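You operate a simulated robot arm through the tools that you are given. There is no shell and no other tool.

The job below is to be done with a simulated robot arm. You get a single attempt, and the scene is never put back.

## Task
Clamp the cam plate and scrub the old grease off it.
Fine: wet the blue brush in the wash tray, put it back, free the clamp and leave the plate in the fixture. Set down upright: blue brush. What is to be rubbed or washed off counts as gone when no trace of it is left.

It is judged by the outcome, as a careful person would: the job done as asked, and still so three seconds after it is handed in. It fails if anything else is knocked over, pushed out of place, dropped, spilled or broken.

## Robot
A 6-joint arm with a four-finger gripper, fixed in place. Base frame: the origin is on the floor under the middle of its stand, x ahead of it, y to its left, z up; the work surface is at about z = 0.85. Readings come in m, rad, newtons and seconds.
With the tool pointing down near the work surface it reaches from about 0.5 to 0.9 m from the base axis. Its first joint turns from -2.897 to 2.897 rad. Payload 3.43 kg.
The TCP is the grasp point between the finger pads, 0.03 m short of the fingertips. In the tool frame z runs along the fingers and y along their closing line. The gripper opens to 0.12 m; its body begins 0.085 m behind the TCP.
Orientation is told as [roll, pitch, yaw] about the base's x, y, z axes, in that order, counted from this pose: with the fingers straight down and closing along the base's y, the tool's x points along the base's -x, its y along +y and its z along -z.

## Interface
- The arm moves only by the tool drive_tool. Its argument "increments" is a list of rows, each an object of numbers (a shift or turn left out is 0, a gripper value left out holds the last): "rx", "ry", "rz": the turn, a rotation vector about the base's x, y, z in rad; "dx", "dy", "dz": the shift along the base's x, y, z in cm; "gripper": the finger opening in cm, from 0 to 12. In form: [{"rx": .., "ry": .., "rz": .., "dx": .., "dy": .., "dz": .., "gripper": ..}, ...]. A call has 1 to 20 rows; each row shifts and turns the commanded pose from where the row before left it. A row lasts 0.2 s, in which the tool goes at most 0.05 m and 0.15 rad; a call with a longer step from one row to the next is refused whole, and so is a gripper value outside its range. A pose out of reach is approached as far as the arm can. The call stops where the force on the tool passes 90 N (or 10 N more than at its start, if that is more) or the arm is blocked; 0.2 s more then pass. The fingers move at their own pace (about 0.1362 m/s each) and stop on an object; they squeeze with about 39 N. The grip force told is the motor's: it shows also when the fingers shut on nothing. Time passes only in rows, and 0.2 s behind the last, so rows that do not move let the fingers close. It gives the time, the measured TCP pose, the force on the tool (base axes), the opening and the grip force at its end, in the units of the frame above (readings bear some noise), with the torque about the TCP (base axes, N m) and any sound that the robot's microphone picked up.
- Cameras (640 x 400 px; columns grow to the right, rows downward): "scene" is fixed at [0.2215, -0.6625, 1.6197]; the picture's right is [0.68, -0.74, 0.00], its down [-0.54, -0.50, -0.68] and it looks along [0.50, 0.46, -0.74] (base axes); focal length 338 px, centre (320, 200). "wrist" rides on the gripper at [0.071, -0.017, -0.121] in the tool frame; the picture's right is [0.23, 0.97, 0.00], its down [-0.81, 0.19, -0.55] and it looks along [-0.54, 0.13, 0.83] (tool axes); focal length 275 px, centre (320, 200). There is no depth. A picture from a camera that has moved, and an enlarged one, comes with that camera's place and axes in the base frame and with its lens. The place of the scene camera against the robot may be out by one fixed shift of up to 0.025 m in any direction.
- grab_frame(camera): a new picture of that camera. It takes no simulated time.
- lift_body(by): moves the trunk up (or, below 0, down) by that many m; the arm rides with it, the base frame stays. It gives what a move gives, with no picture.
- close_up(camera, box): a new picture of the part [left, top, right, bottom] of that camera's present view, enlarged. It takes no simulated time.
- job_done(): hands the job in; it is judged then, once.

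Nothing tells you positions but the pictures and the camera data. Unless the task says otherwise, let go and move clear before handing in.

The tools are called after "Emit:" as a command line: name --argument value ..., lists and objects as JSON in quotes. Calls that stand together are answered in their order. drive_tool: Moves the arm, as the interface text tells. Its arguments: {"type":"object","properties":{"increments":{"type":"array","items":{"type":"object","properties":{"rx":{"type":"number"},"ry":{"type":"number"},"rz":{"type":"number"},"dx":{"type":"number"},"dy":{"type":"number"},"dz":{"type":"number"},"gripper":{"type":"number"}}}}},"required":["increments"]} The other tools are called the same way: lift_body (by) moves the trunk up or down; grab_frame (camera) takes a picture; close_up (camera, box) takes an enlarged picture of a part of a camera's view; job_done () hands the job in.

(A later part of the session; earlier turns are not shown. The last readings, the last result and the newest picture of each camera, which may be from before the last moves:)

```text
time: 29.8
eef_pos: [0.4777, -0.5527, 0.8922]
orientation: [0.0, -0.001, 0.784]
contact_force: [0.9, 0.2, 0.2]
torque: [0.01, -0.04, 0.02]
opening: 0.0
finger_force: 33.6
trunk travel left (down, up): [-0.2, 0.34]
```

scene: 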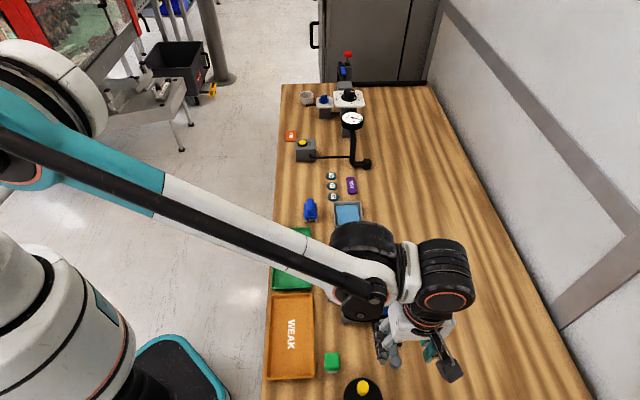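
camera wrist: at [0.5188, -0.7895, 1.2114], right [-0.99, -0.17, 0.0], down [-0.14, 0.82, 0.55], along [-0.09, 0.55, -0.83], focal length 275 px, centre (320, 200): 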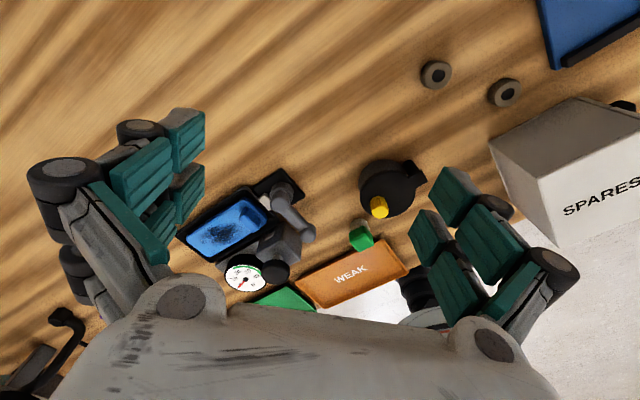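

Emit:
drive_tool --increments '[{"dx": 0.25, "dy": 0.25}, {"dx": 0.25, "dy": 0.25}, {}]'

Emit:
drive_tool --increments '[{"dx": 0.25, "dy": 0.25, "rz": -0.05}, {}]'

Emit:
grab_frame --camera "wrist"

```text
time: 30.6
eef_pos: [0.4784, -0.55, 0.8911]
orientation: [-0.001, 0.002, 0.781]
contact_force: [-20.6, -33.1, 12.9]
torque: [0.17, -0.06, -0.23]
opening: 0.006
finger_force: 33.8
trunk travel left (down, up): [-0.2, 0.34]
```

```text
time: 31.2
eef_pos: [0.4782, -0.5496, 0.892]
orientation: [0.0, 0.005, 0.727]
contact_force: [-43.8, -38.2, 14.8]
torque: [0.25, -0.07, 0.47]
opening: 0.006
finger_force: 33.3
trunk travel left (down, up): [-0.2, 0.34]
```

```text
taken
camera wrist: at [0.4352, -0.6095, 1.0126], right [-0.82, 0.57, 0.0], down [0.48, 0.68, 0.55], along [0.31, 0.45, -0.84], focal length 275 px, centre (320, 200)
```

wrist: 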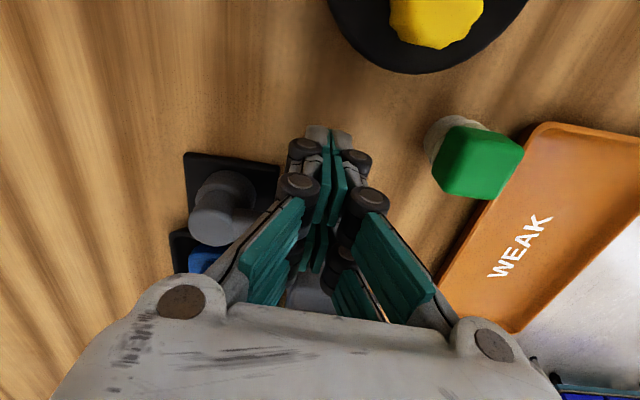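

Now there is firm resistance (about 58 N) with the lever square across, so it has reached its stop. I'll back off and look closely at the jaw and plate.

Emit:
drive_tool --increments '[{"dx": -0.7, "dy": -0.7}, {"dx": -0.3, "dy": -0.3, "dz": 3}, {"dz": 4}, {"dz": 3}, {"dx": 1.0, "dy": -2.0, "rz": 0.14, "gripper": 12}, {"dx": 1.0, "dy": -2.0, "rz": 0.14}, {"dx": 1.0, "dy": -2.0, "rz": 0.14}, {"dx": 1.0, "dy": -2.0, "rz": 0.14}, {"dx": 1.0, "dy": -2.0, "rz": 0.14}, {"rz": 0.08}, {}]'

Emit:
grab_frame --camera "wrist"

```text
time: 33.6
eef_pos: [0.5241, -0.6551, 0.991]
orientation: [-0.001, 0.0, 1.514]
contact_force: [-0.4, 0.2, -0.4]
torque: [0.0, -0.01, -0.04]
opening: 0.1198
finger_force: 0.1
trunk travel left (down, up): [-0.2, 0.34]
```

```text
taken
camera wrist: at [0.5369, -0.728, 1.1117], right [-0.98, -0.18, 0.0], down [-0.15, 0.82, 0.55], along [-0.1, 0.54, -0.83], focal length 275 px, centre (320, 200)
```

wrist: 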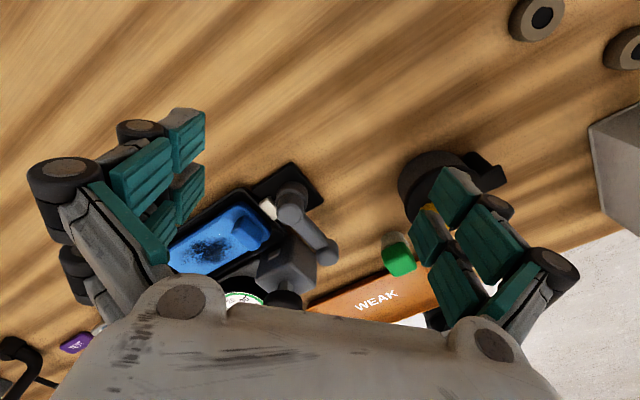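

Emit:
close_up --camera "wrist" --box '[160, 150, 350, 310]'

Emit:
close_up --camera "wrist" --box '[230, 160, 310, 220]'

Emit:
grab_frame --camera "scene"

```text
2.50 times, centred on (255, 230) of wrist
camera zoom: at [0.5369, -0.728, 1.1117], right [-0.98, -0.18, 0.0], down [-0.15, 0.82, 0.55], along [-0.1, 0.54, -0.83], focal length 688 px, centre (482, 125)
```

zoom: 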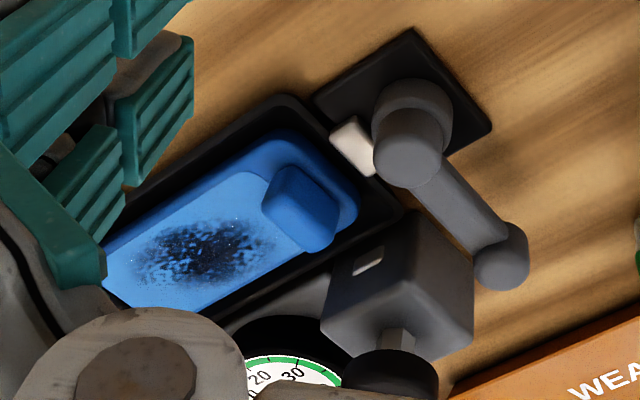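

```text
6.67 times, centred on (270, 190) of wrist
camera zoom: at [0.5369, -0.728, 1.1117], right [-0.98, -0.18, 0.0], down [-0.15, 0.82, 0.55], along [-0.1, 0.54, -0.83], focal length 1835 px, centre (653, 267)
```

zoom: 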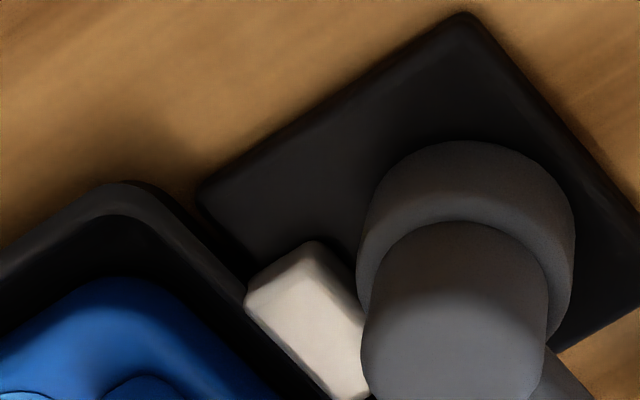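

```text
taken
```

scene: 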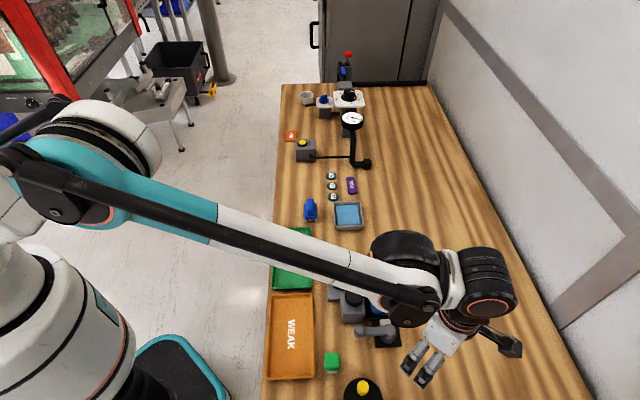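

The lever is at its closing stop with the jaw tight at the fixture wall, so I take the plate as clamped. Next I'll go look at the brush and wash tray from the wrist camera.

Emit:
drive_tool --increments '[{"dz": 4}, {"dz": 4}, {"dz": 3, "dy": 2}, {"dy": 4, "rz": -0.14}, {"dy": 4, "rz": -0.14}, {"dy": 4, "rz": -0.14}, {"dy": 4, "rz": -0.14}, {"dy": 4, "rz": -0.14}, {"dy": 4, "rz": -0.14}, {"dy": 4, "rz": -0.14}, {"dy": 4, "rz": -0.14}, {"dy": 4, "rz": -0.14}, {"dy": 3.5, "rz": -0.14}, {"rz": -0.114}, {}]'

Emit:
grab_frame --camera "wrist"

Emit:
grab_frame --camera "scene"

```text
time: 36.8
eef_pos: [0.5243, -0.2412, 1.1011]
orientation: [0.0, -0.001, -0.002]
contact_force: [-0.3, -0.9, 0.8]
torque: [-0.02, 0.0, 0.03]
opening: 0.12
finger_force: 0.1
trunk travel left (down, up): [-0.2, 0.34]
```

```text
taken
camera wrist: at [0.4508, -0.2577, 1.221], right [-0.23, 0.97, 0.0], down [0.81, 0.19, 0.55], along [0.54, 0.13, -0.83], focal length 275 px, centre (320, 200)
```

wrist: 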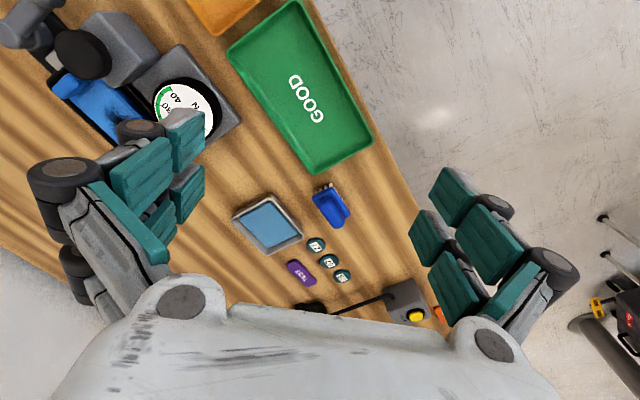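

```text
taken
```

scene: 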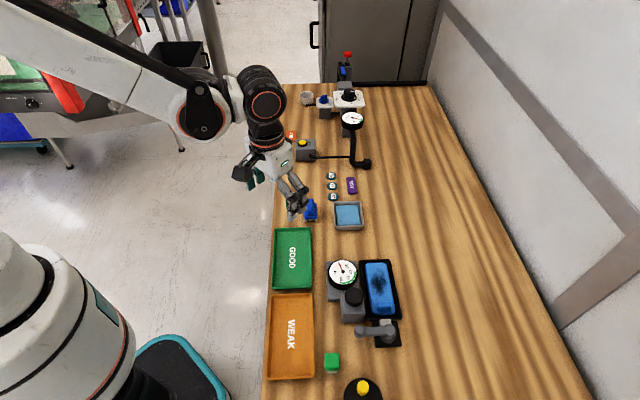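

Emit:
close_up --camera "wrist" --box '[210, 160, 370, 290]'

Emit:
close_up --camera "wrist" --box '[300, 175, 370, 235]'

Emit:
close_up --camera "scene" --box '[310, 240, 430, 390]'

Emit:
close_up --camera "scene" --box '[350, 250, 420, 350]'

```text
3.08 times, centred on (290, 225) of wrist
camera zoom: at [0.4508, -0.2577, 1.221], right [-0.23, 0.97, 0.0], down [0.81, 0.19, 0.55], along [0.54, 0.13, -0.83], focal length 847 px, centre (412, 123)
```

zoom: 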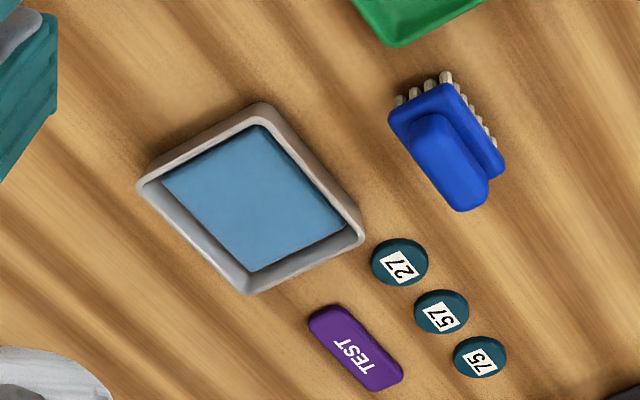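

```text
6.67 times, centred on (335, 205) of wrist
camera zoom: at [0.4508, -0.2577, 1.221], right [-0.23, 0.97, 0.0], down [0.81, 0.19, 0.55], along [0.54, 0.13, -0.83], focal length 1835 px, centre (220, 167)
```

zoom: 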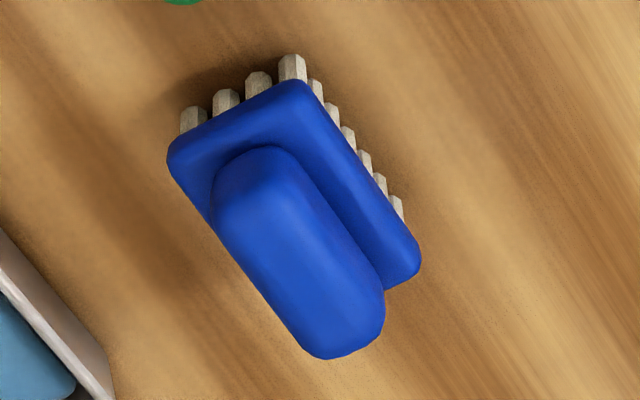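

```text
2.67 times, centred on (370, 315) of scene
camera zoom: at [0.2215, -0.6625, 1.6197], right [0.68, -0.74, 0.0], down [-0.54, -0.5, -0.68], along [0.5, 0.46, -0.74], focal length 903 px, centre (187, -107)
```

zoom: 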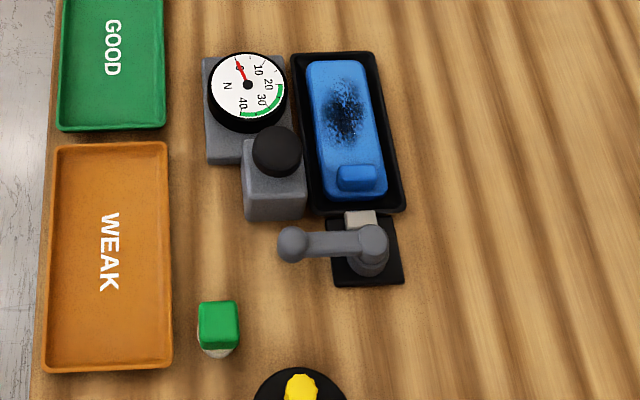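

```text
4.00 times, centred on (385, 300) of scene
camera zoom: at [0.2215, -0.6625, 1.6197], right [0.68, -0.74, 0.0], down [-0.54, -0.5, -0.68], along [0.5, 0.46, -0.74], focal length 1354 px, centre (60, -200)
```

zoom: 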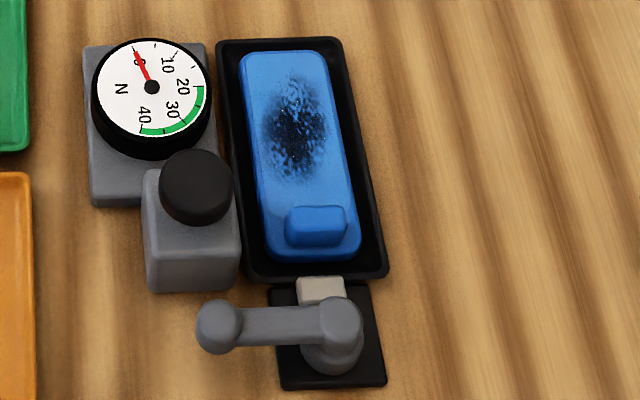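

The brush stands with its long axis along the bench direction (45°), centred near (0.681, -0.186), with the handle ridge on top. I'll move above it with the fingers across the handle and refine.

Emit:
drive_tool --increments '[{"dx": 2.6, "dy": 0.92, "dz": -1.5, "rz": 0.131, "gripper": 6}, {"dx": 2.6, "dy": 0.92, "dz": -1.5, "rz": 0.131}, {"dx": 2.6, "dy": 0.92, "dz": -1.5, "rz": 0.131}, {"dx": 2.6, "dy": 0.92, "dz": -1.5, "rz": 0.131}, {"dx": 2.6, "dy": 0.92, "dz": -1.5, "rz": 0.131}, {"dx": 2.6, "dy": 0.92, "dz": -1.5, "rz": 0.131}, {}]'

Emit:
grab_frame --camera "wrist"

Emit:
close_up --camera "wrist" --box '[240, 110, 400, 240]'

```text
time: 38.4
eef_pos: [0.6799, -0.1842, 1.0125]
orientation: [0.001, 0.0, 0.788]
contact_force: [0.3, -0.1, 0.3]
torque: [-0.02, 0.04, -0.04]
opening: 0.0602
finger_force: 0.0
trunk travel left (down, up): [-0.2, 0.34]
```

```text
taken
camera wrist: at [0.6416, -0.2478, 1.1324], right [-0.85, 0.52, 0.0], down [0.44, 0.71, 0.55], along [0.29, 0.47, -0.83], focal length 275 px, centre (320, 200)
```

wrist: 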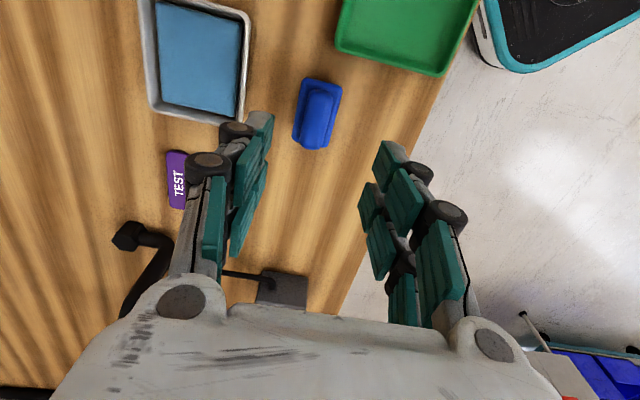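

```text
3.08 times, centred on (320, 175) of wrist
camera zoom: at [0.6416, -0.2478, 1.1324], right [-0.85, 0.52, 0.0], down [0.44, 0.71, 0.55], along [0.29, 0.47, -0.83], focal length 847 px, centre (320, 277)
```

zoom: 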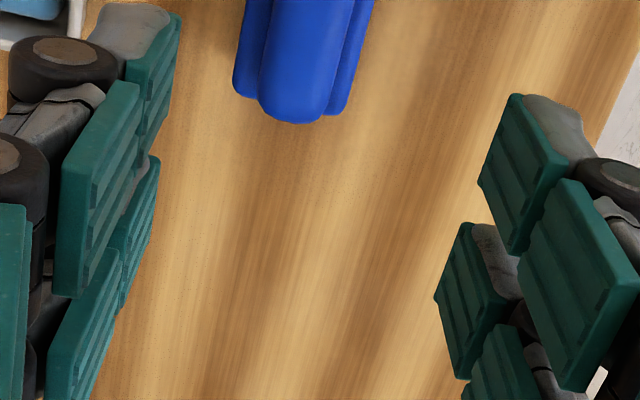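

Emit:
close_up --camera "wrist" --box '[270, 65, 370, 160]'

```text
4.21 times, centred on (320, 112) of wrist
camera zoom: at [0.6416, -0.2478, 1.1324], right [-0.85, 0.52, 0.0], down [0.44, 0.71, 0.55], along [0.29, 0.47, -0.83], focal length 1159 px, centre (320, 568)
```

zoom: 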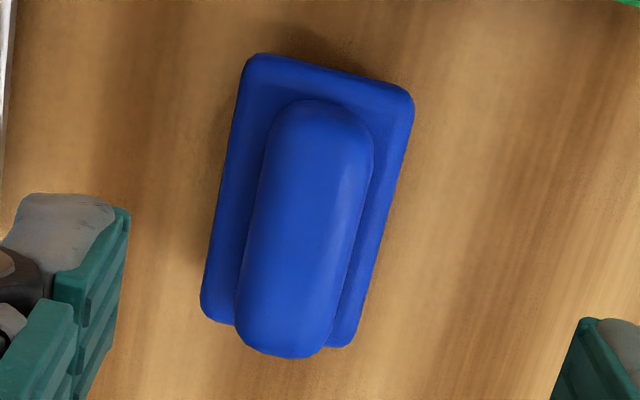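

The brush base top is near z 0.875 and the handle top near 0.90, centred at (0.684, -0.1855). I'll descend with fingertips just above the base, and close on the handle.

Emit:
drive_tool --increments '[{"dx": 0.41, "dy": -0.13, "dz": -3, "rz": 0.02, "gripper": 5}, {"dz": -3}, {"dz": -2.5}, {"dz": -1.75}, {}]'

Emit:
grab_frame --camera "wrist"

Emit:
close_up --camera "scene" --box '[260, 150, 400, 250]'

```text
time: 39.6
eef_pos: [0.6846, -0.1861, 0.9074]
orientation: [0.0, 0.0, 0.807]
contact_force: [1.0, 0.5, 0.7]
torque: [0.02, 0.02, -0.01]
opening: 0.0501
finger_force: 0.0
trunk travel left (down, up): [-0.2, 0.34]
```

```text
taken
camera wrist: at [0.6461, -0.2499, 1.0281], right [-0.86, 0.51, 0.0], down [0.42, 0.72, 0.55], along [0.28, 0.48, -0.83], focal length 275 px, centre (320, 200)
```

wrist: 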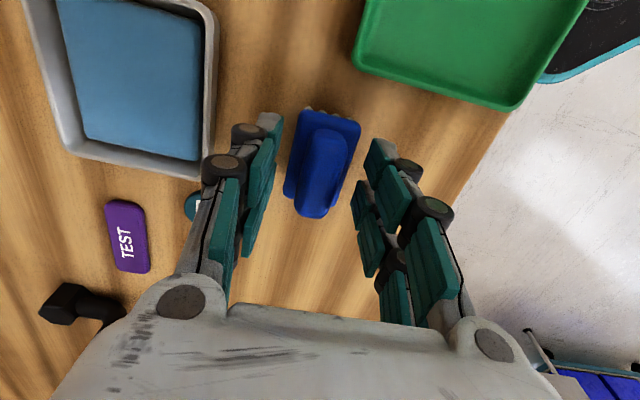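

```text
4.00 times, centred on (330, 200) of scene
camera zoom: at [0.2215, -0.6625, 1.6197], right [0.68, -0.74, 0.0], down [-0.54, -0.5, -0.68], along [0.5, 0.46, -0.74], focal length 1354 px, centre (280, 200)
```

zoom: 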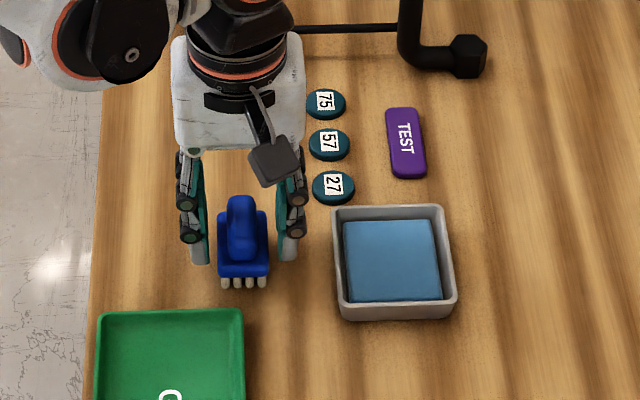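

Emit:
drive_tool --increments '[{"dx": -0.25, "dy": -0.2, "dz": 0.35}, {"gripper": 0}, {}, {}, {}]'

Emit:
grab_frame --camera "wrist"

Emit:
close_up --camera "scene" --box '[260, 150, 400, 250]'

```text
time: 40.8
eef_pos: [0.6812, -0.1885, 0.9121]
orientation: [0.0, 0.0, 0.804]
contact_force: [-0.7, -0.8, 0.9]
torque: [0.01, -0.01, 0.01]
opening: 0.0212
finger_force: 39.2
trunk travel left (down, up): [-0.2, 0.34]
```

```text
taken
camera wrist: at [0.6434, -0.2525, 1.0323], right [-0.86, 0.51, 0.0], down [0.42, 0.72, 0.55], along [0.28, 0.48, -0.83], focal length 275 px, centre (320, 200)
```

wrist: 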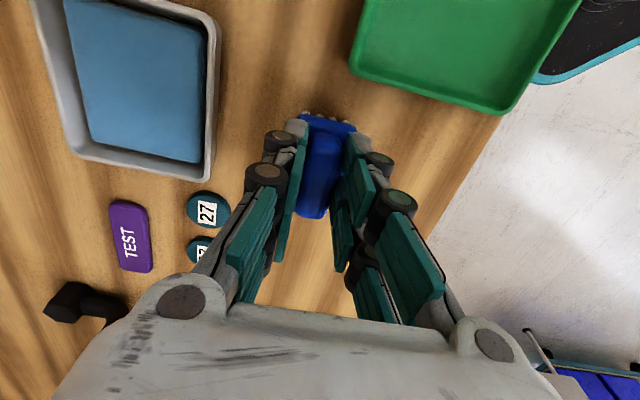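

```text
4.00 times, centred on (330, 200) of scene
camera zoom: at [0.2215, -0.6625, 1.6197], right [0.68, -0.74, 0.0], down [-0.54, -0.5, -0.68], along [0.5, 0.46, -0.74], focal length 1354 px, centre (280, 200)
```

zoom: 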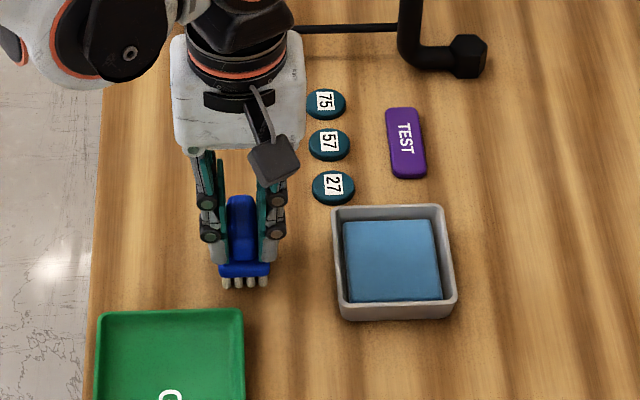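

The handle is gripped (2.1 cm). I'll lift the brush and look, remembering this spot (0.681, -0.1885, 0.912, yaw 0.80) for putting it back.

Emit:
drive_tool --increments '[{"dz": 2}, {"dz": 3}, {"dz": 3}, {"dz": 2}, {}]'

Emit:
grab_frame --camera "wrist"

Emit:
close_up --camera "scene" --box '[260, 120, 400, 250]'

```text
time: 42.0
eef_pos: [0.6798, -0.1875, 1.0122]
orientation: [0.0, 0.0, 0.805]
contact_force: [-1.2, 0.1, -0.7]
torque: [-0.01, -0.02, -0.01]
opening: 0.0
finger_force: 33.6
trunk travel left (down, up): [-0.2, 0.34]
```

```text
taken
camera wrist: at [0.6416, -0.2516, 1.1332], right [-0.86, 0.51, 0.0], down [0.42, 0.72, 0.55], along [0.28, 0.48, -0.83], focal length 275 px, centre (320, 200)
```

wrist: 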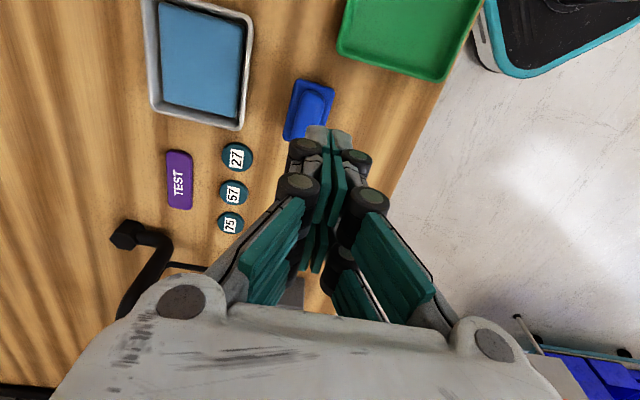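

```text
3.08 times, centred on (330, 185) of scene
camera zoom: at [0.2215, -0.6625, 1.6197], right [0.68, -0.74, 0.0], down [-0.54, -0.5, -0.68], along [0.5, 0.46, -0.74], focal length 1042 px, centre (289, 246)
```

zoom: 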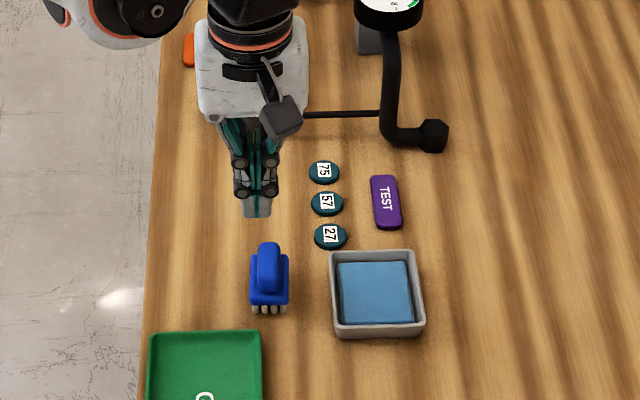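

The brush slipped out of the fingers and stayed standing on the bench; the grip was too high on the rounded handle. I'll check where it is now and grip it lower.

Emit:
close_up --camera "wrist" --box '[260, 60, 360, 150]'

Emit:
close_up --camera "scene" --box '[290, 190, 340, 230]'

```text
4.44 times, centred on (310, 105) of wrist
camera zoom: at [0.6416, -0.2516, 1.1332], right [-0.86, 0.51, 0.0], down [0.42, 0.72, 0.55], along [0.28, 0.48, -0.83], focal length 1224 px, centre (364, 622)
```

zoom: 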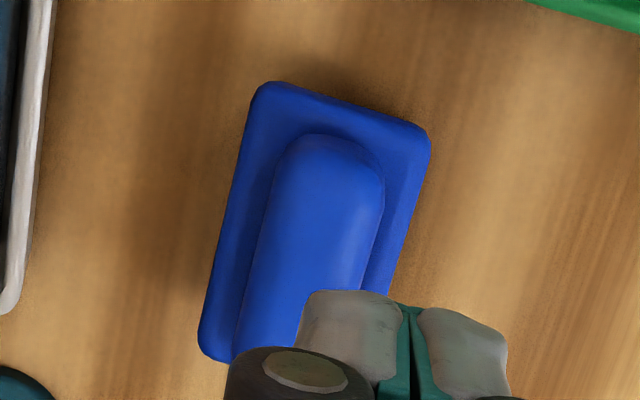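

```text
10.00 times, centred on (315, 210) of scene
camera zoom: at [0.2215, -0.6625, 1.6197], right [0.68, -0.74, 0.0], down [-0.54, -0.5, -0.68], along [0.5, 0.46, -0.74], focal length 3385 px, centre (370, 100)
```

zoom: 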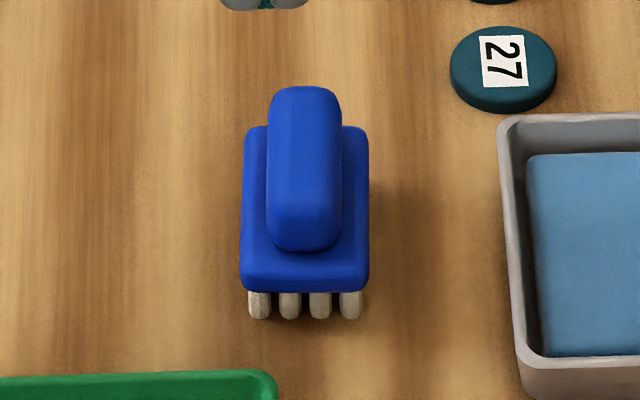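

The brush is still upright but moved about 8 mm toward the wash tray, now near (0.691, -0.191), yaw about 43°. I'll realign above it and check before going lower.

Emit:
drive_tool --increments '[{"dx": 1.1, "dy": -0.3, "rz": -0.053, "gripper": 5}, {"dz": -3}, {"dz": -3}, {"dz": -1.5}, {}]'

Emit:
grab_frame --camera "wrist"

Emit:
close_up --camera "wrist" --box '[240, 80, 400, 210]'

Emit:
close_up --camera "scene" --box '[290, 180, 350, 230]'

```text
time: 43.2
eef_pos: [0.6931, -0.1914, 0.9377]
orientation: [0.0, 0.0, 0.754]
contact_force: [0.0, 0.0, 0.0]
torque: [0.0, -0.02, 0.01]
opening: 0.0502
finger_force: 0.1
trunk travel left (down, up): [-0.2, 0.34]
```

```text
taken
camera wrist: at [0.6526, -0.2527, 1.0585], right [-0.83, 0.55, 0.0], down [0.46, 0.69, 0.55], along [0.31, 0.46, -0.83], focal length 275 px, centre (320, 200)
```

wrist: 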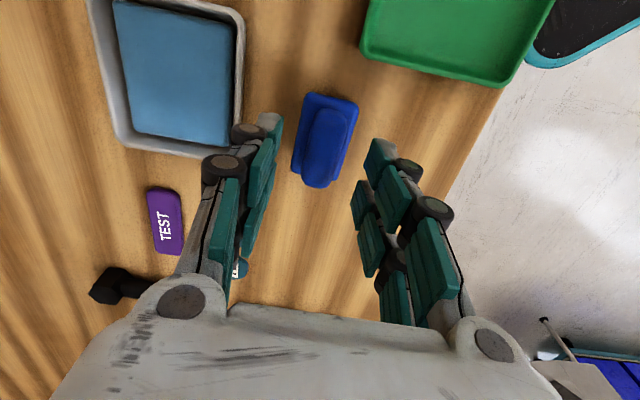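

```text
3.08 times, centred on (320, 145) of wrist
camera zoom: at [0.6526, -0.2527, 1.0585], right [-0.83, 0.55, 0.0], down [0.46, 0.69, 0.55], along [0.31, 0.46, -0.83], focal length 847 px, centre (320, 369)
```

zoom: 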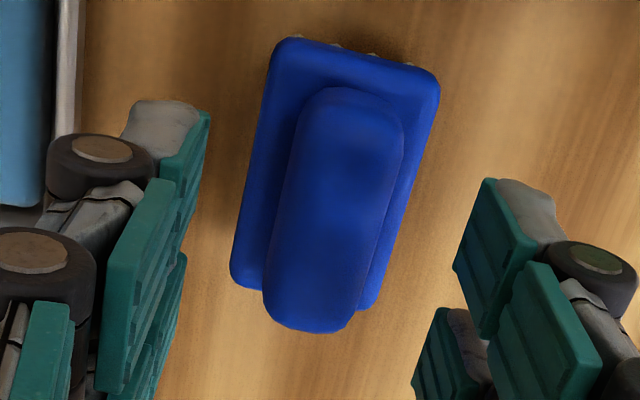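

```text
8.00 times, centred on (320, 205) of scene
camera zoom: at [0.2215, -0.6625, 1.6197], right [0.68, -0.74, 0.0], down [-0.54, -0.5, -0.68], along [0.5, 0.46, -0.74], focal length 2708 px, centre (320, 160)
```

zoom: 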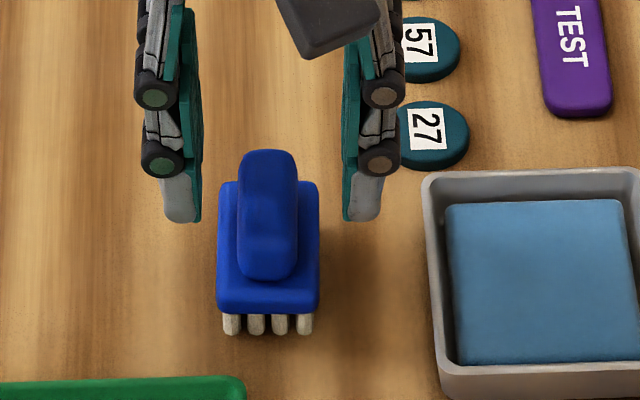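

Emit:
drive_tool --increments '[{"dx": -0.3, "dy": -0.06, "gripper": 3}, {"dz": -1.5}, {"dz": -1.0}, {"dz": -0.4}, {}]'

Emit:
close_up --camera "wrist" --box '[240, 100, 400, 230]'

Emit:
close_up --camera "scene" --box '[290, 180, 350, 230]'

```text
time: 44.4
eef_pos: [0.692, -0.194, 0.9081]
orientation: [-0.001, 0.0, 0.753]
contact_force: [1.3, 0.1, 0.5]
torque: [-0.01, 0.0, 0.01]
opening: 0.03
finger_force: 0.0
trunk travel left (down, up): [-0.2, 0.34]
```

```text
3.08 times, centred on (320, 165) of wrist
camera zoom: at [0.6492, -0.2548, 1.0284], right [-0.83, 0.55, 0.0], down [0.46, 0.69, 0.55], along [0.31, 0.46, -0.83], focal length 847 px, centre (320, 308)
```

zoom: 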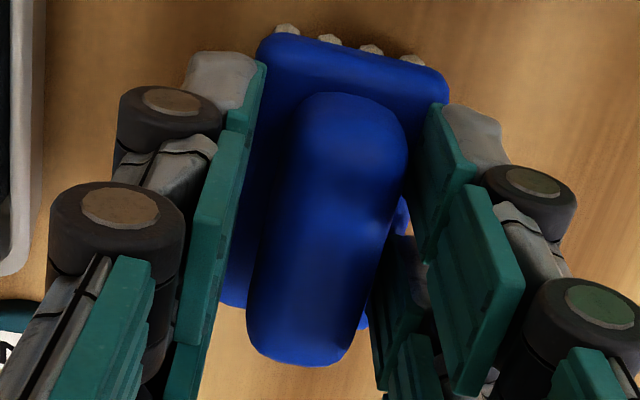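

```text
8.00 times, centred on (320, 205) of scene
camera zoom: at [0.2215, -0.6625, 1.6197], right [0.68, -0.74, 0.0], down [-0.54, -0.5, -0.68], along [0.5, 0.46, -0.74], focal length 2708 px, centre (320, 160)
```

zoom: 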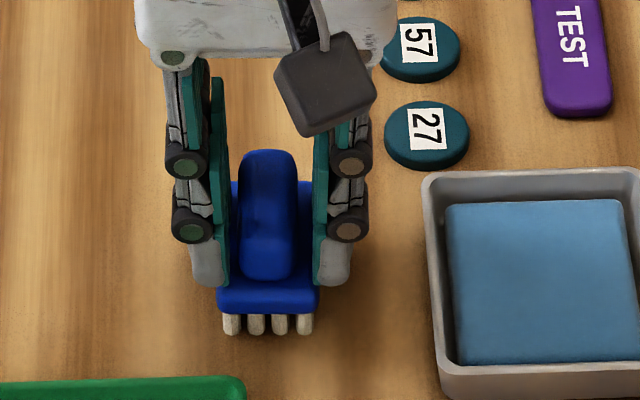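

Emit:
drive_tool --increments '[{"dz": -0.3}, {}]'

Emit:
drive_tool --increments '[{"dz": -0.3}, {}]'

```text
time: 45.0
eef_pos: [0.6894, -0.1932, 0.9063]
orientation: [0.001, 0.0, 0.754]
contact_force: [3.2, -0.4, 9.0]
torque: [-0.02, -0.08, 0.0]
opening: 0.0301
finger_force: 0.0
trunk travel left (down, up): [-0.2, 0.34]
```

```text
time: 45.6
eef_pos: [0.6891, -0.1944, 0.9059]
orientation: [-0.003, -0.001, 0.753]
contact_force: [9.4, -2.0, 40.7]
torque: [0.51, -0.54, -0.26]
opening: 0.0268
finger_force: 16.9
trunk travel left (down, up): [-0.2, 0.34]
```

The fingertips touch the base top at TCP z ≈ 0.906. I'll ease up to just touching, close firmly on the handle, and lift only a little to test the hold.

Emit:
drive_tool --increments '[{"dz": 0.45}, {"gripper": 0}, {}, {}, {}, {}]'

Emit:
drive_tool --increments '[{"dz": 0.5}, {"dz": 0.5}, {}]'

Emit:
close_up --camera "scene" --box '[290, 180, 350, 230]'

```text
time: 47.0
eef_pos: [0.6885, -0.1938, 0.9071]
orientation: [0.0, 0.001, 0.753]
contact_force: [-0.1, -0.5, -0.2]
torque: [0.03, 0.02, 0.0]
opening: 0.0213
finger_force: 38.6
trunk travel left (down, up): [-0.2, 0.34]
```

```text
time: 47.8
eef_pos: [0.6893, -0.1935, 0.9161]
orientation: [-0.001, -0.001, 0.752]
contact_force: [0.2, 0.2, 0.1]
torque: [0.01, 0.0, -0.02]
opening: 0.0211
finger_force: 39.0
trunk travel left (down, up): [-0.2, 0.34]
```

```text
8.00 times, centred on (320, 205) of scene
camera zoom: at [0.2215, -0.6625, 1.6197], right [0.68, -0.74, 0.0], down [-0.54, -0.5, -0.68], along [0.5, 0.46, -0.74], focal length 2708 px, centre (320, 160)
```

zoom: 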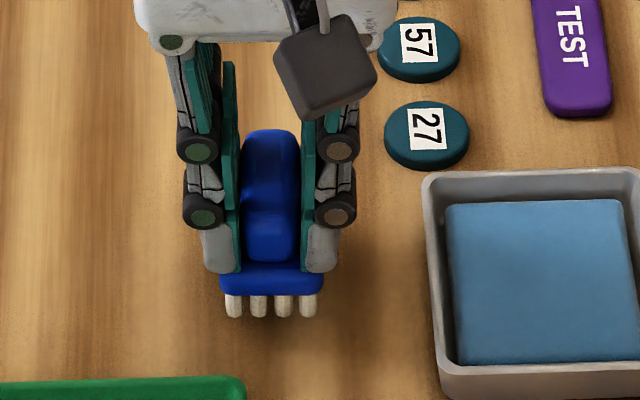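

The brush is lifted and holding. I'll lift slowly to clear the tray rim and check again.

Emit:
drive_tool --increments '[{"dz": 1.0}, {"dz": 1.0}, {"dz": 1.5}, {"dz": 1.5}, {"dz": 1.5}, {}]'

Emit:
grab_frame --camera "wrist"

Emit:
close_up --camera "scene" --box '[270, 140, 390, 240]'

```text
time: 49.2
eef_pos: [0.688, -0.1928, 0.9821]
orientation: [0.0, 0.001, 0.752]
contact_force: [0.6, -0.1, -0.2]
torque: [0.02, 0.02, 0.0]
opening: 0.0208
finger_force: 38.9
trunk travel left (down, up): [-0.2, 0.34]
```

```text
taken
camera wrist: at [0.6481, -0.2549, 1.1031], right [-0.83, 0.55, 0.0], down [0.46, 0.69, 0.55], along [0.31, 0.46, -0.83], focal length 275 px, centre (320, 200)
```

wrist: 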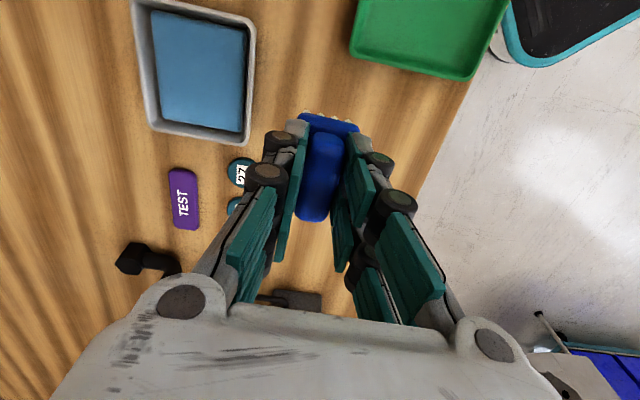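

```text
4.00 times, centred on (330, 190) of scene
camera zoom: at [0.2215, -0.6625, 1.6197], right [0.68, -0.74, 0.0], down [-0.54, -0.5, -0.68], along [0.5, 0.46, -0.74], focal length 1354 px, centre (280, 240)
```

zoom: 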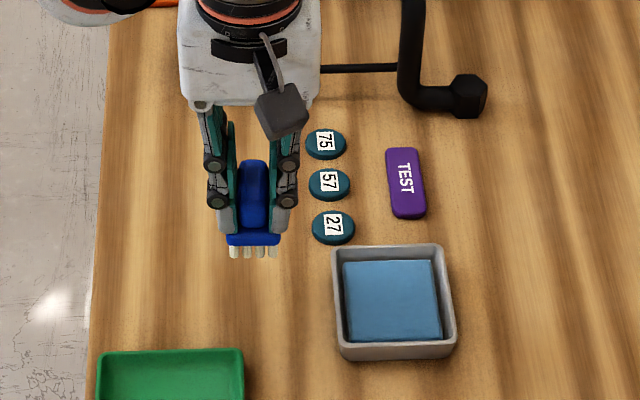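

Emit:
close_up --camera "wrist" --box '[110, 0, 290, 150]'

```text
2.67 times, centred on (200, 75) of wrist
camera zoom: at [0.6481, -0.2549, 1.1031], right [-0.83, 0.55, 0.0], down [0.46, 0.69, 0.55], along [0.31, 0.46, -0.83], focal length 734 px, centre (640, 533)
```

zoom: 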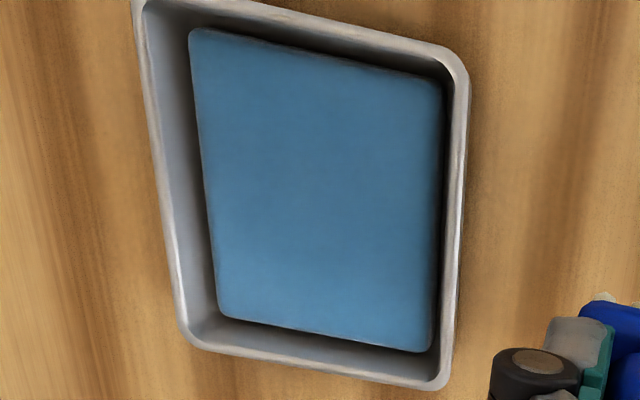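

The brush holds well. The wash tray's water is centred near (0.750, -0.274); I'll carry the brush over it and lower it in, watching the force.

Emit:
drive_tool --increments '[{"dx": 2.03, "dy": -2.74, "rz": 0.01}, {"dx": 2.03, "dy": -2.74, "rz": 0.01}, {"dx": 2.04, "dy": -2.74, "rz": 0.01}, {}]'

Emit:
grab_frame --camera "wrist"

Emit:
close_up --camera "scene" --box '[290, 150, 410, 250]'

```text
time: 50.2
eef_pos: [0.75, -0.2756, 0.9818]
orientation: [0.001, 0.001, 0.784]
contact_force: [0.6, 0.7, -0.4]
torque: [-0.01, 0.03, -0.01]
opening: 0.0214
finger_force: 39.5
trunk travel left (down, up): [-0.2, 0.34]
```

```text
taken
camera wrist: at [0.7106, -0.3385, 1.1016], right [-0.85, 0.53, 0.0], down [0.44, 0.71, 0.55], along [0.29, 0.47, -0.83], focal length 275 px, centre (320, 200)
```

wrist: 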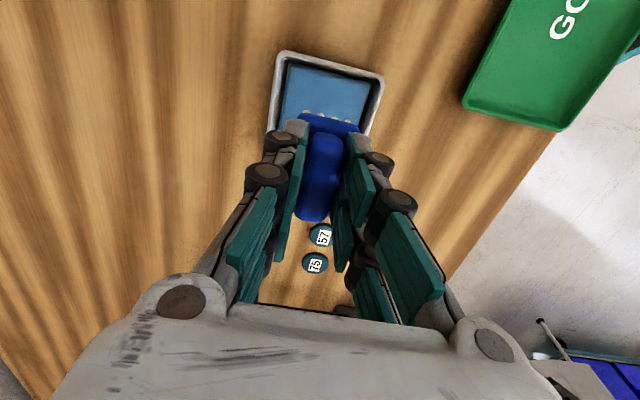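

```text
4.00 times, centred on (350, 200) of scene
camera zoom: at [0.2215, -0.6625, 1.6197], right [0.68, -0.74, 0.0], down [-0.54, -0.5, -0.68], along [0.5, 0.46, -0.74], focal length 1354 px, centre (200, 200)
```

zoom: 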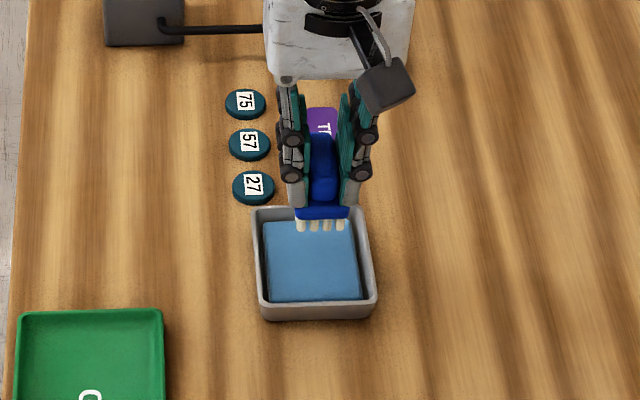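

Emit:
drive_tool --increments '[{"dz": -2.5}, {"dz": -2.0}, {"dz": -1.0}, {}]'

Emit:
close_up --camera "scene" --box '[310, 170, 390, 240]'

Emit:
grab_frame --camera "wrist"

```text
time: 51.2
eef_pos: [0.7518, -0.277, 0.9259]
orientation: [0.001, 0.001, 0.784]
contact_force: [0.0, -1.4, -0.4]
torque: [-0.02, -0.01, -0.02]
opening: 0.0215
finger_force: 39.9
trunk travel left (down, up): [-0.2, 0.34]
```

```text
5.71 times, centred on (350, 205) of scene
camera zoom: at [0.2215, -0.6625, 1.6197], right [0.68, -0.74, 0.0], down [-0.54, -0.5, -0.68], along [0.5, 0.46, -0.74], focal length 1934 px, centre (149, 171)
```

zoom: 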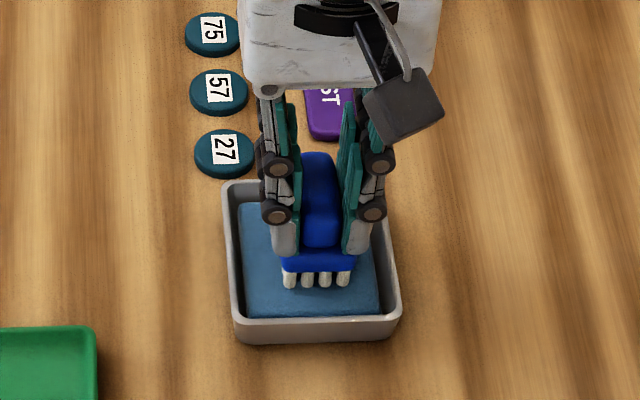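

```text
taken
camera wrist: at [0.7119, -0.3392, 1.0464], right [-0.85, 0.53, 0.0], down [0.44, 0.71, 0.55], along [0.29, 0.47, -0.83], focal length 275 px, centre (320, 200)
```

wrist: 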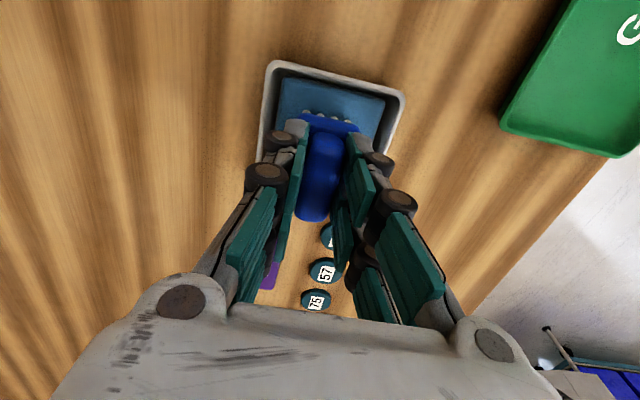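

Emit:
drive_tool --increments '[{"dz": -0.4}, {"dz": -0.4}, {}]'

Emit:
close_up --camera "scene" --box '[320, 190, 380, 235]'

```text
time: 52.0
eef_pos: [0.7509, -0.2764, 0.922]
orientation: [-0.003, -0.002, 0.781]
contact_force: [15.6, -10.1, 50.0]
torque: [-0.34, -0.55, 0.0]
opening: 0.0215
finger_force: 38.5
trunk travel left (down, up): [-0.2, 0.34]
```

```text
8.89 times, centred on (350, 212) of scene
camera zoom: at [0.2215, -0.6625, 1.6197], right [0.68, -0.74, 0.0], down [-0.54, -0.5, -0.68], along [0.5, 0.46, -0.74], focal length 3009 px, centre (53, 89)
```

zoom: 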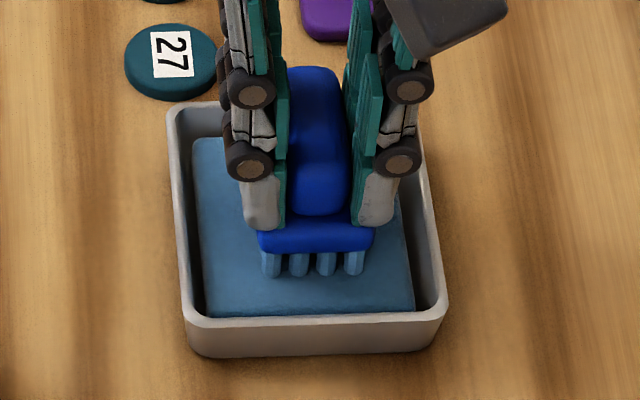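

The bristles have turned blue — they are wet. I'll lift out, check the hold, and carry the brush toward the plate at a safe height.

Emit:
drive_tool --increments '[{"dz": 0.8}, {"dz": 1.5}, {"dz": 2.5}, {"dz": 2.5}, {"dz": 1.0}, {}]'

Emit:
close_up --camera "scene" --box '[290, 150, 410, 250]'

Emit:
grab_frame --camera "wrist"

```text
time: 53.4
eef_pos: [0.7509, -0.2753, 1.0009]
orientation: [0.0, -0.001, 0.784]
contact_force: [0.1, 0.1, 0.8]
torque: [0.01, 0.0, -0.01]
opening: 0.0212
finger_force: 39.0
trunk travel left (down, up): [-0.2, 0.34]
```

```text
4.00 times, centred on (350, 200) of scene
camera zoom: at [0.2215, -0.6625, 1.6197], right [0.68, -0.74, 0.0], down [-0.54, -0.5, -0.68], along [0.5, 0.46, -0.74], focal length 1354 px, centre (200, 200)
```

zoom: 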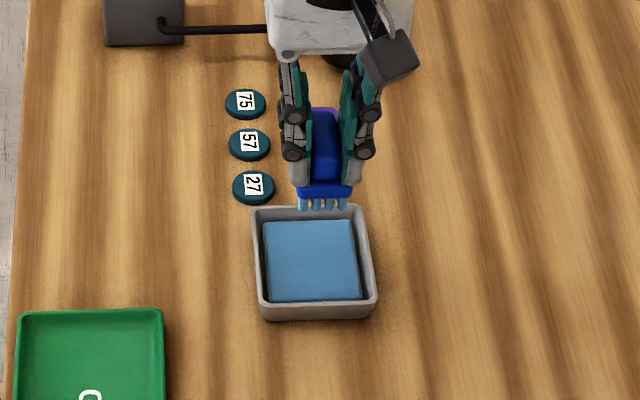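

```text
taken
camera wrist: at [0.7115, -0.3378, 1.1211], right [-0.85, 0.53, 0.0], down [0.44, 0.71, 0.55], along [0.29, 0.47, -0.83], focal length 275 px, centre (320, 200)
```

wrist: 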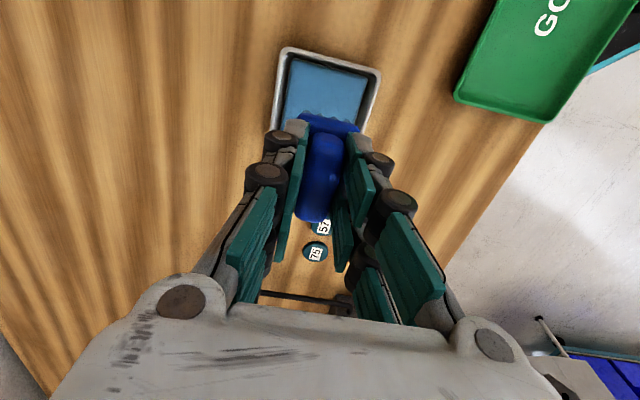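

Emit:
drive_tool --increments '[{"dx": -1.98, "dy": -3.25}, {"dx": -1.98, "dy": -3.25}, {"dx": -1.98, "dy": -3.25}, {"dx": -1.98, "dy": -3.25}, {"dx": -1.98, "dy": -3.25}, {"dx": -1.98, "dy": -3.25}, {}]'

Emit:
grab_frame --camera "wrist"

Emit:
grab_frame --camera "scene"

```text
time: 55.0
eef_pos: [0.6283, -0.4707, 1.0032]
orientation: [0.001, 0.001, 0.782]
contact_force: [-0.3, -0.2, -0.4]
torque: [0.03, -0.01, -0.01]
opening: 0.0211
finger_force: 38.9
trunk travel left (down, up): [-0.2, 0.34]
```

```text
taken
camera wrist: at [0.5894, -0.5333, 1.123], right [-0.85, 0.53, 0.0], down [0.44, 0.71, 0.55], along [0.29, 0.47, -0.83], focal length 275 px, centre (320, 200)
```

wrist: 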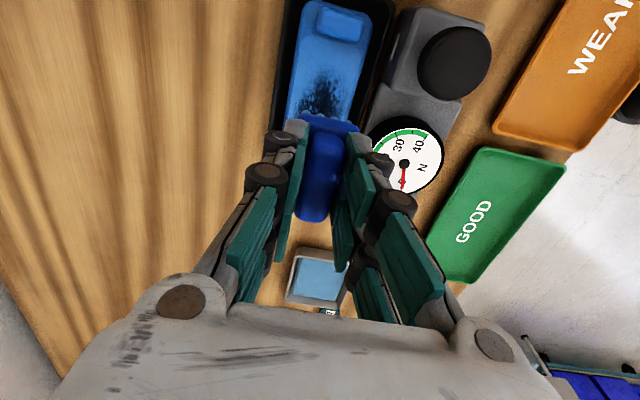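

```text
taken
```

scene: 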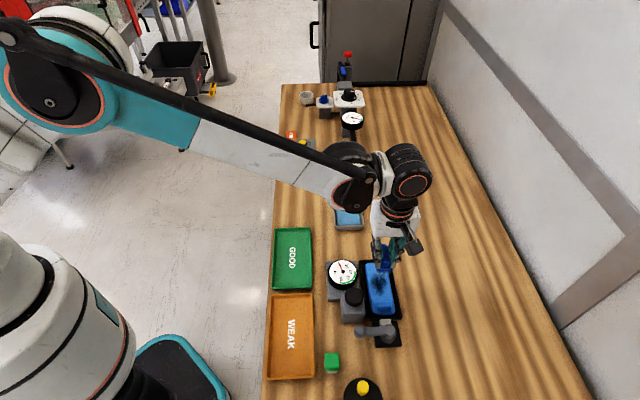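

Emit:
close_up --camera "wrist" --box '[260, 0, 460, 150]'

Emit:
close_up --camera "scene" --box '[320, 220, 420, 340]'

```text
2.67 times, centred on (360, 75) of wrist
camera zoom: at [0.5894, -0.5333, 1.123], right [-0.85, 0.53, 0.0], down [0.44, 0.71, 0.55], along [0.29, 0.47, -0.83], focal length 734 px, centre (213, 533)
```

zoom: 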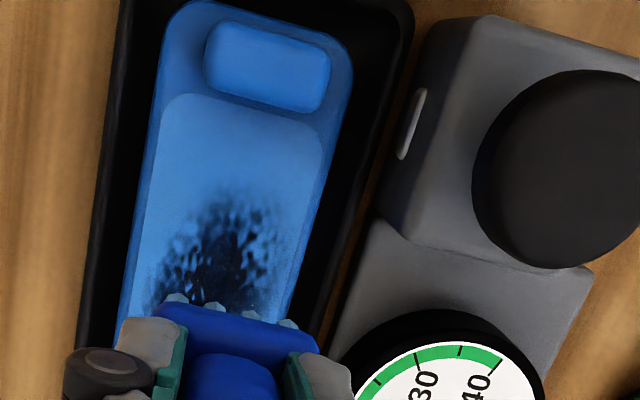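

```text
3.33 times, centred on (370, 280) of scene
camera zoom: at [0.2215, -0.6625, 1.6197], right [0.68, -0.74, 0.0], down [-0.54, -0.5, -0.68], along [0.5, 0.46, -0.74], focal length 1128 px, centre (153, -67)
```

zoom: 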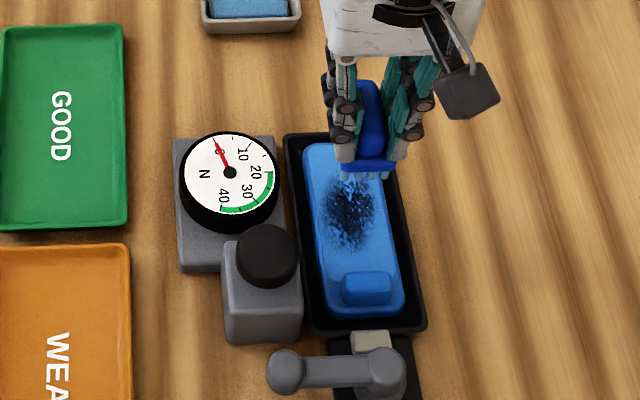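

The brush is above the grease. I'll lower it gently onto the plate until the bristles press lightly.

Emit:
drive_tool --increments '[{"dz": -2.5}, {"dz": -2.5}, {"dz": -1.8}, {}]'

Emit:
close_up --camera "scene" --box '[320, 220, 420, 340]'

Emit:
grab_frame --camera "wrist"

```text
time: 56.0
eef_pos: [0.6311, -0.4707, 0.9333]
orientation: [0.001, 0.001, 0.782]
contact_force: [0.8, -0.3, 0.2]
torque: [-0.01, 0.02, 0.01]
opening: 0.0213
finger_force: 39.3
trunk travel left (down, up): [-0.2, 0.34]
```

```text
3.33 times, centred on (370, 280) of scene
camera zoom: at [0.2215, -0.6625, 1.6197], right [0.68, -0.74, 0.0], down [-0.54, -0.5, -0.68], along [0.5, 0.46, -0.74], focal length 1128 px, centre (153, -67)
```

zoom: 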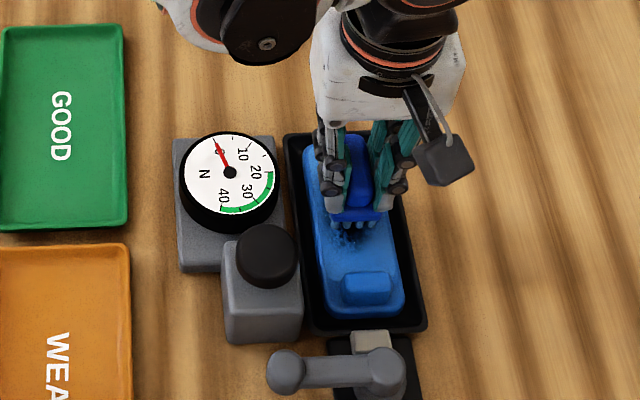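

```text
taken
camera wrist: at [0.5908, -0.5337, 1.0532], right [-0.85, 0.53, 0.0], down [0.44, 0.71, 0.55], along [0.29, 0.47, -0.83], focal length 275 px, centre (320, 200)
```

wrist: 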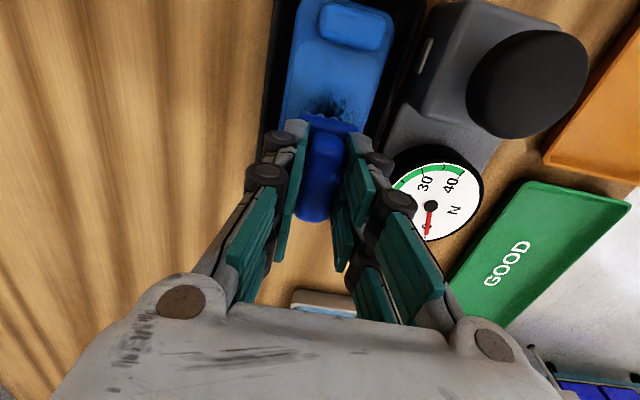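

Emit:
drive_tool --increments '[{"dz": -0.5}, {}]'

Emit:
drive_tool --increments '[{"dz": -0.3}, {}]'

```text
time: 56.6
eef_pos: [0.6296, -0.4716, 0.9272]
orientation: [0.001, 0.0, 0.783]
contact_force: [-0.1, -0.7, -1.0]
torque: [0.0, 0.01, -0.02]
opening: 0.0212
finger_force: 38.9
trunk travel left (down, up): [-0.2, 0.34]
```

```text
time: 57.2
eef_pos: [0.6312, -0.4703, 0.9264]
orientation: [-0.001, 0.001, 0.782]
contact_force: [2.1, -4.8, 18.2]
torque: [-0.19, -0.13, -0.01]
opening: 0.0214
finger_force: 39.6
trunk travel left (down, up): [-0.2, 0.34]
```

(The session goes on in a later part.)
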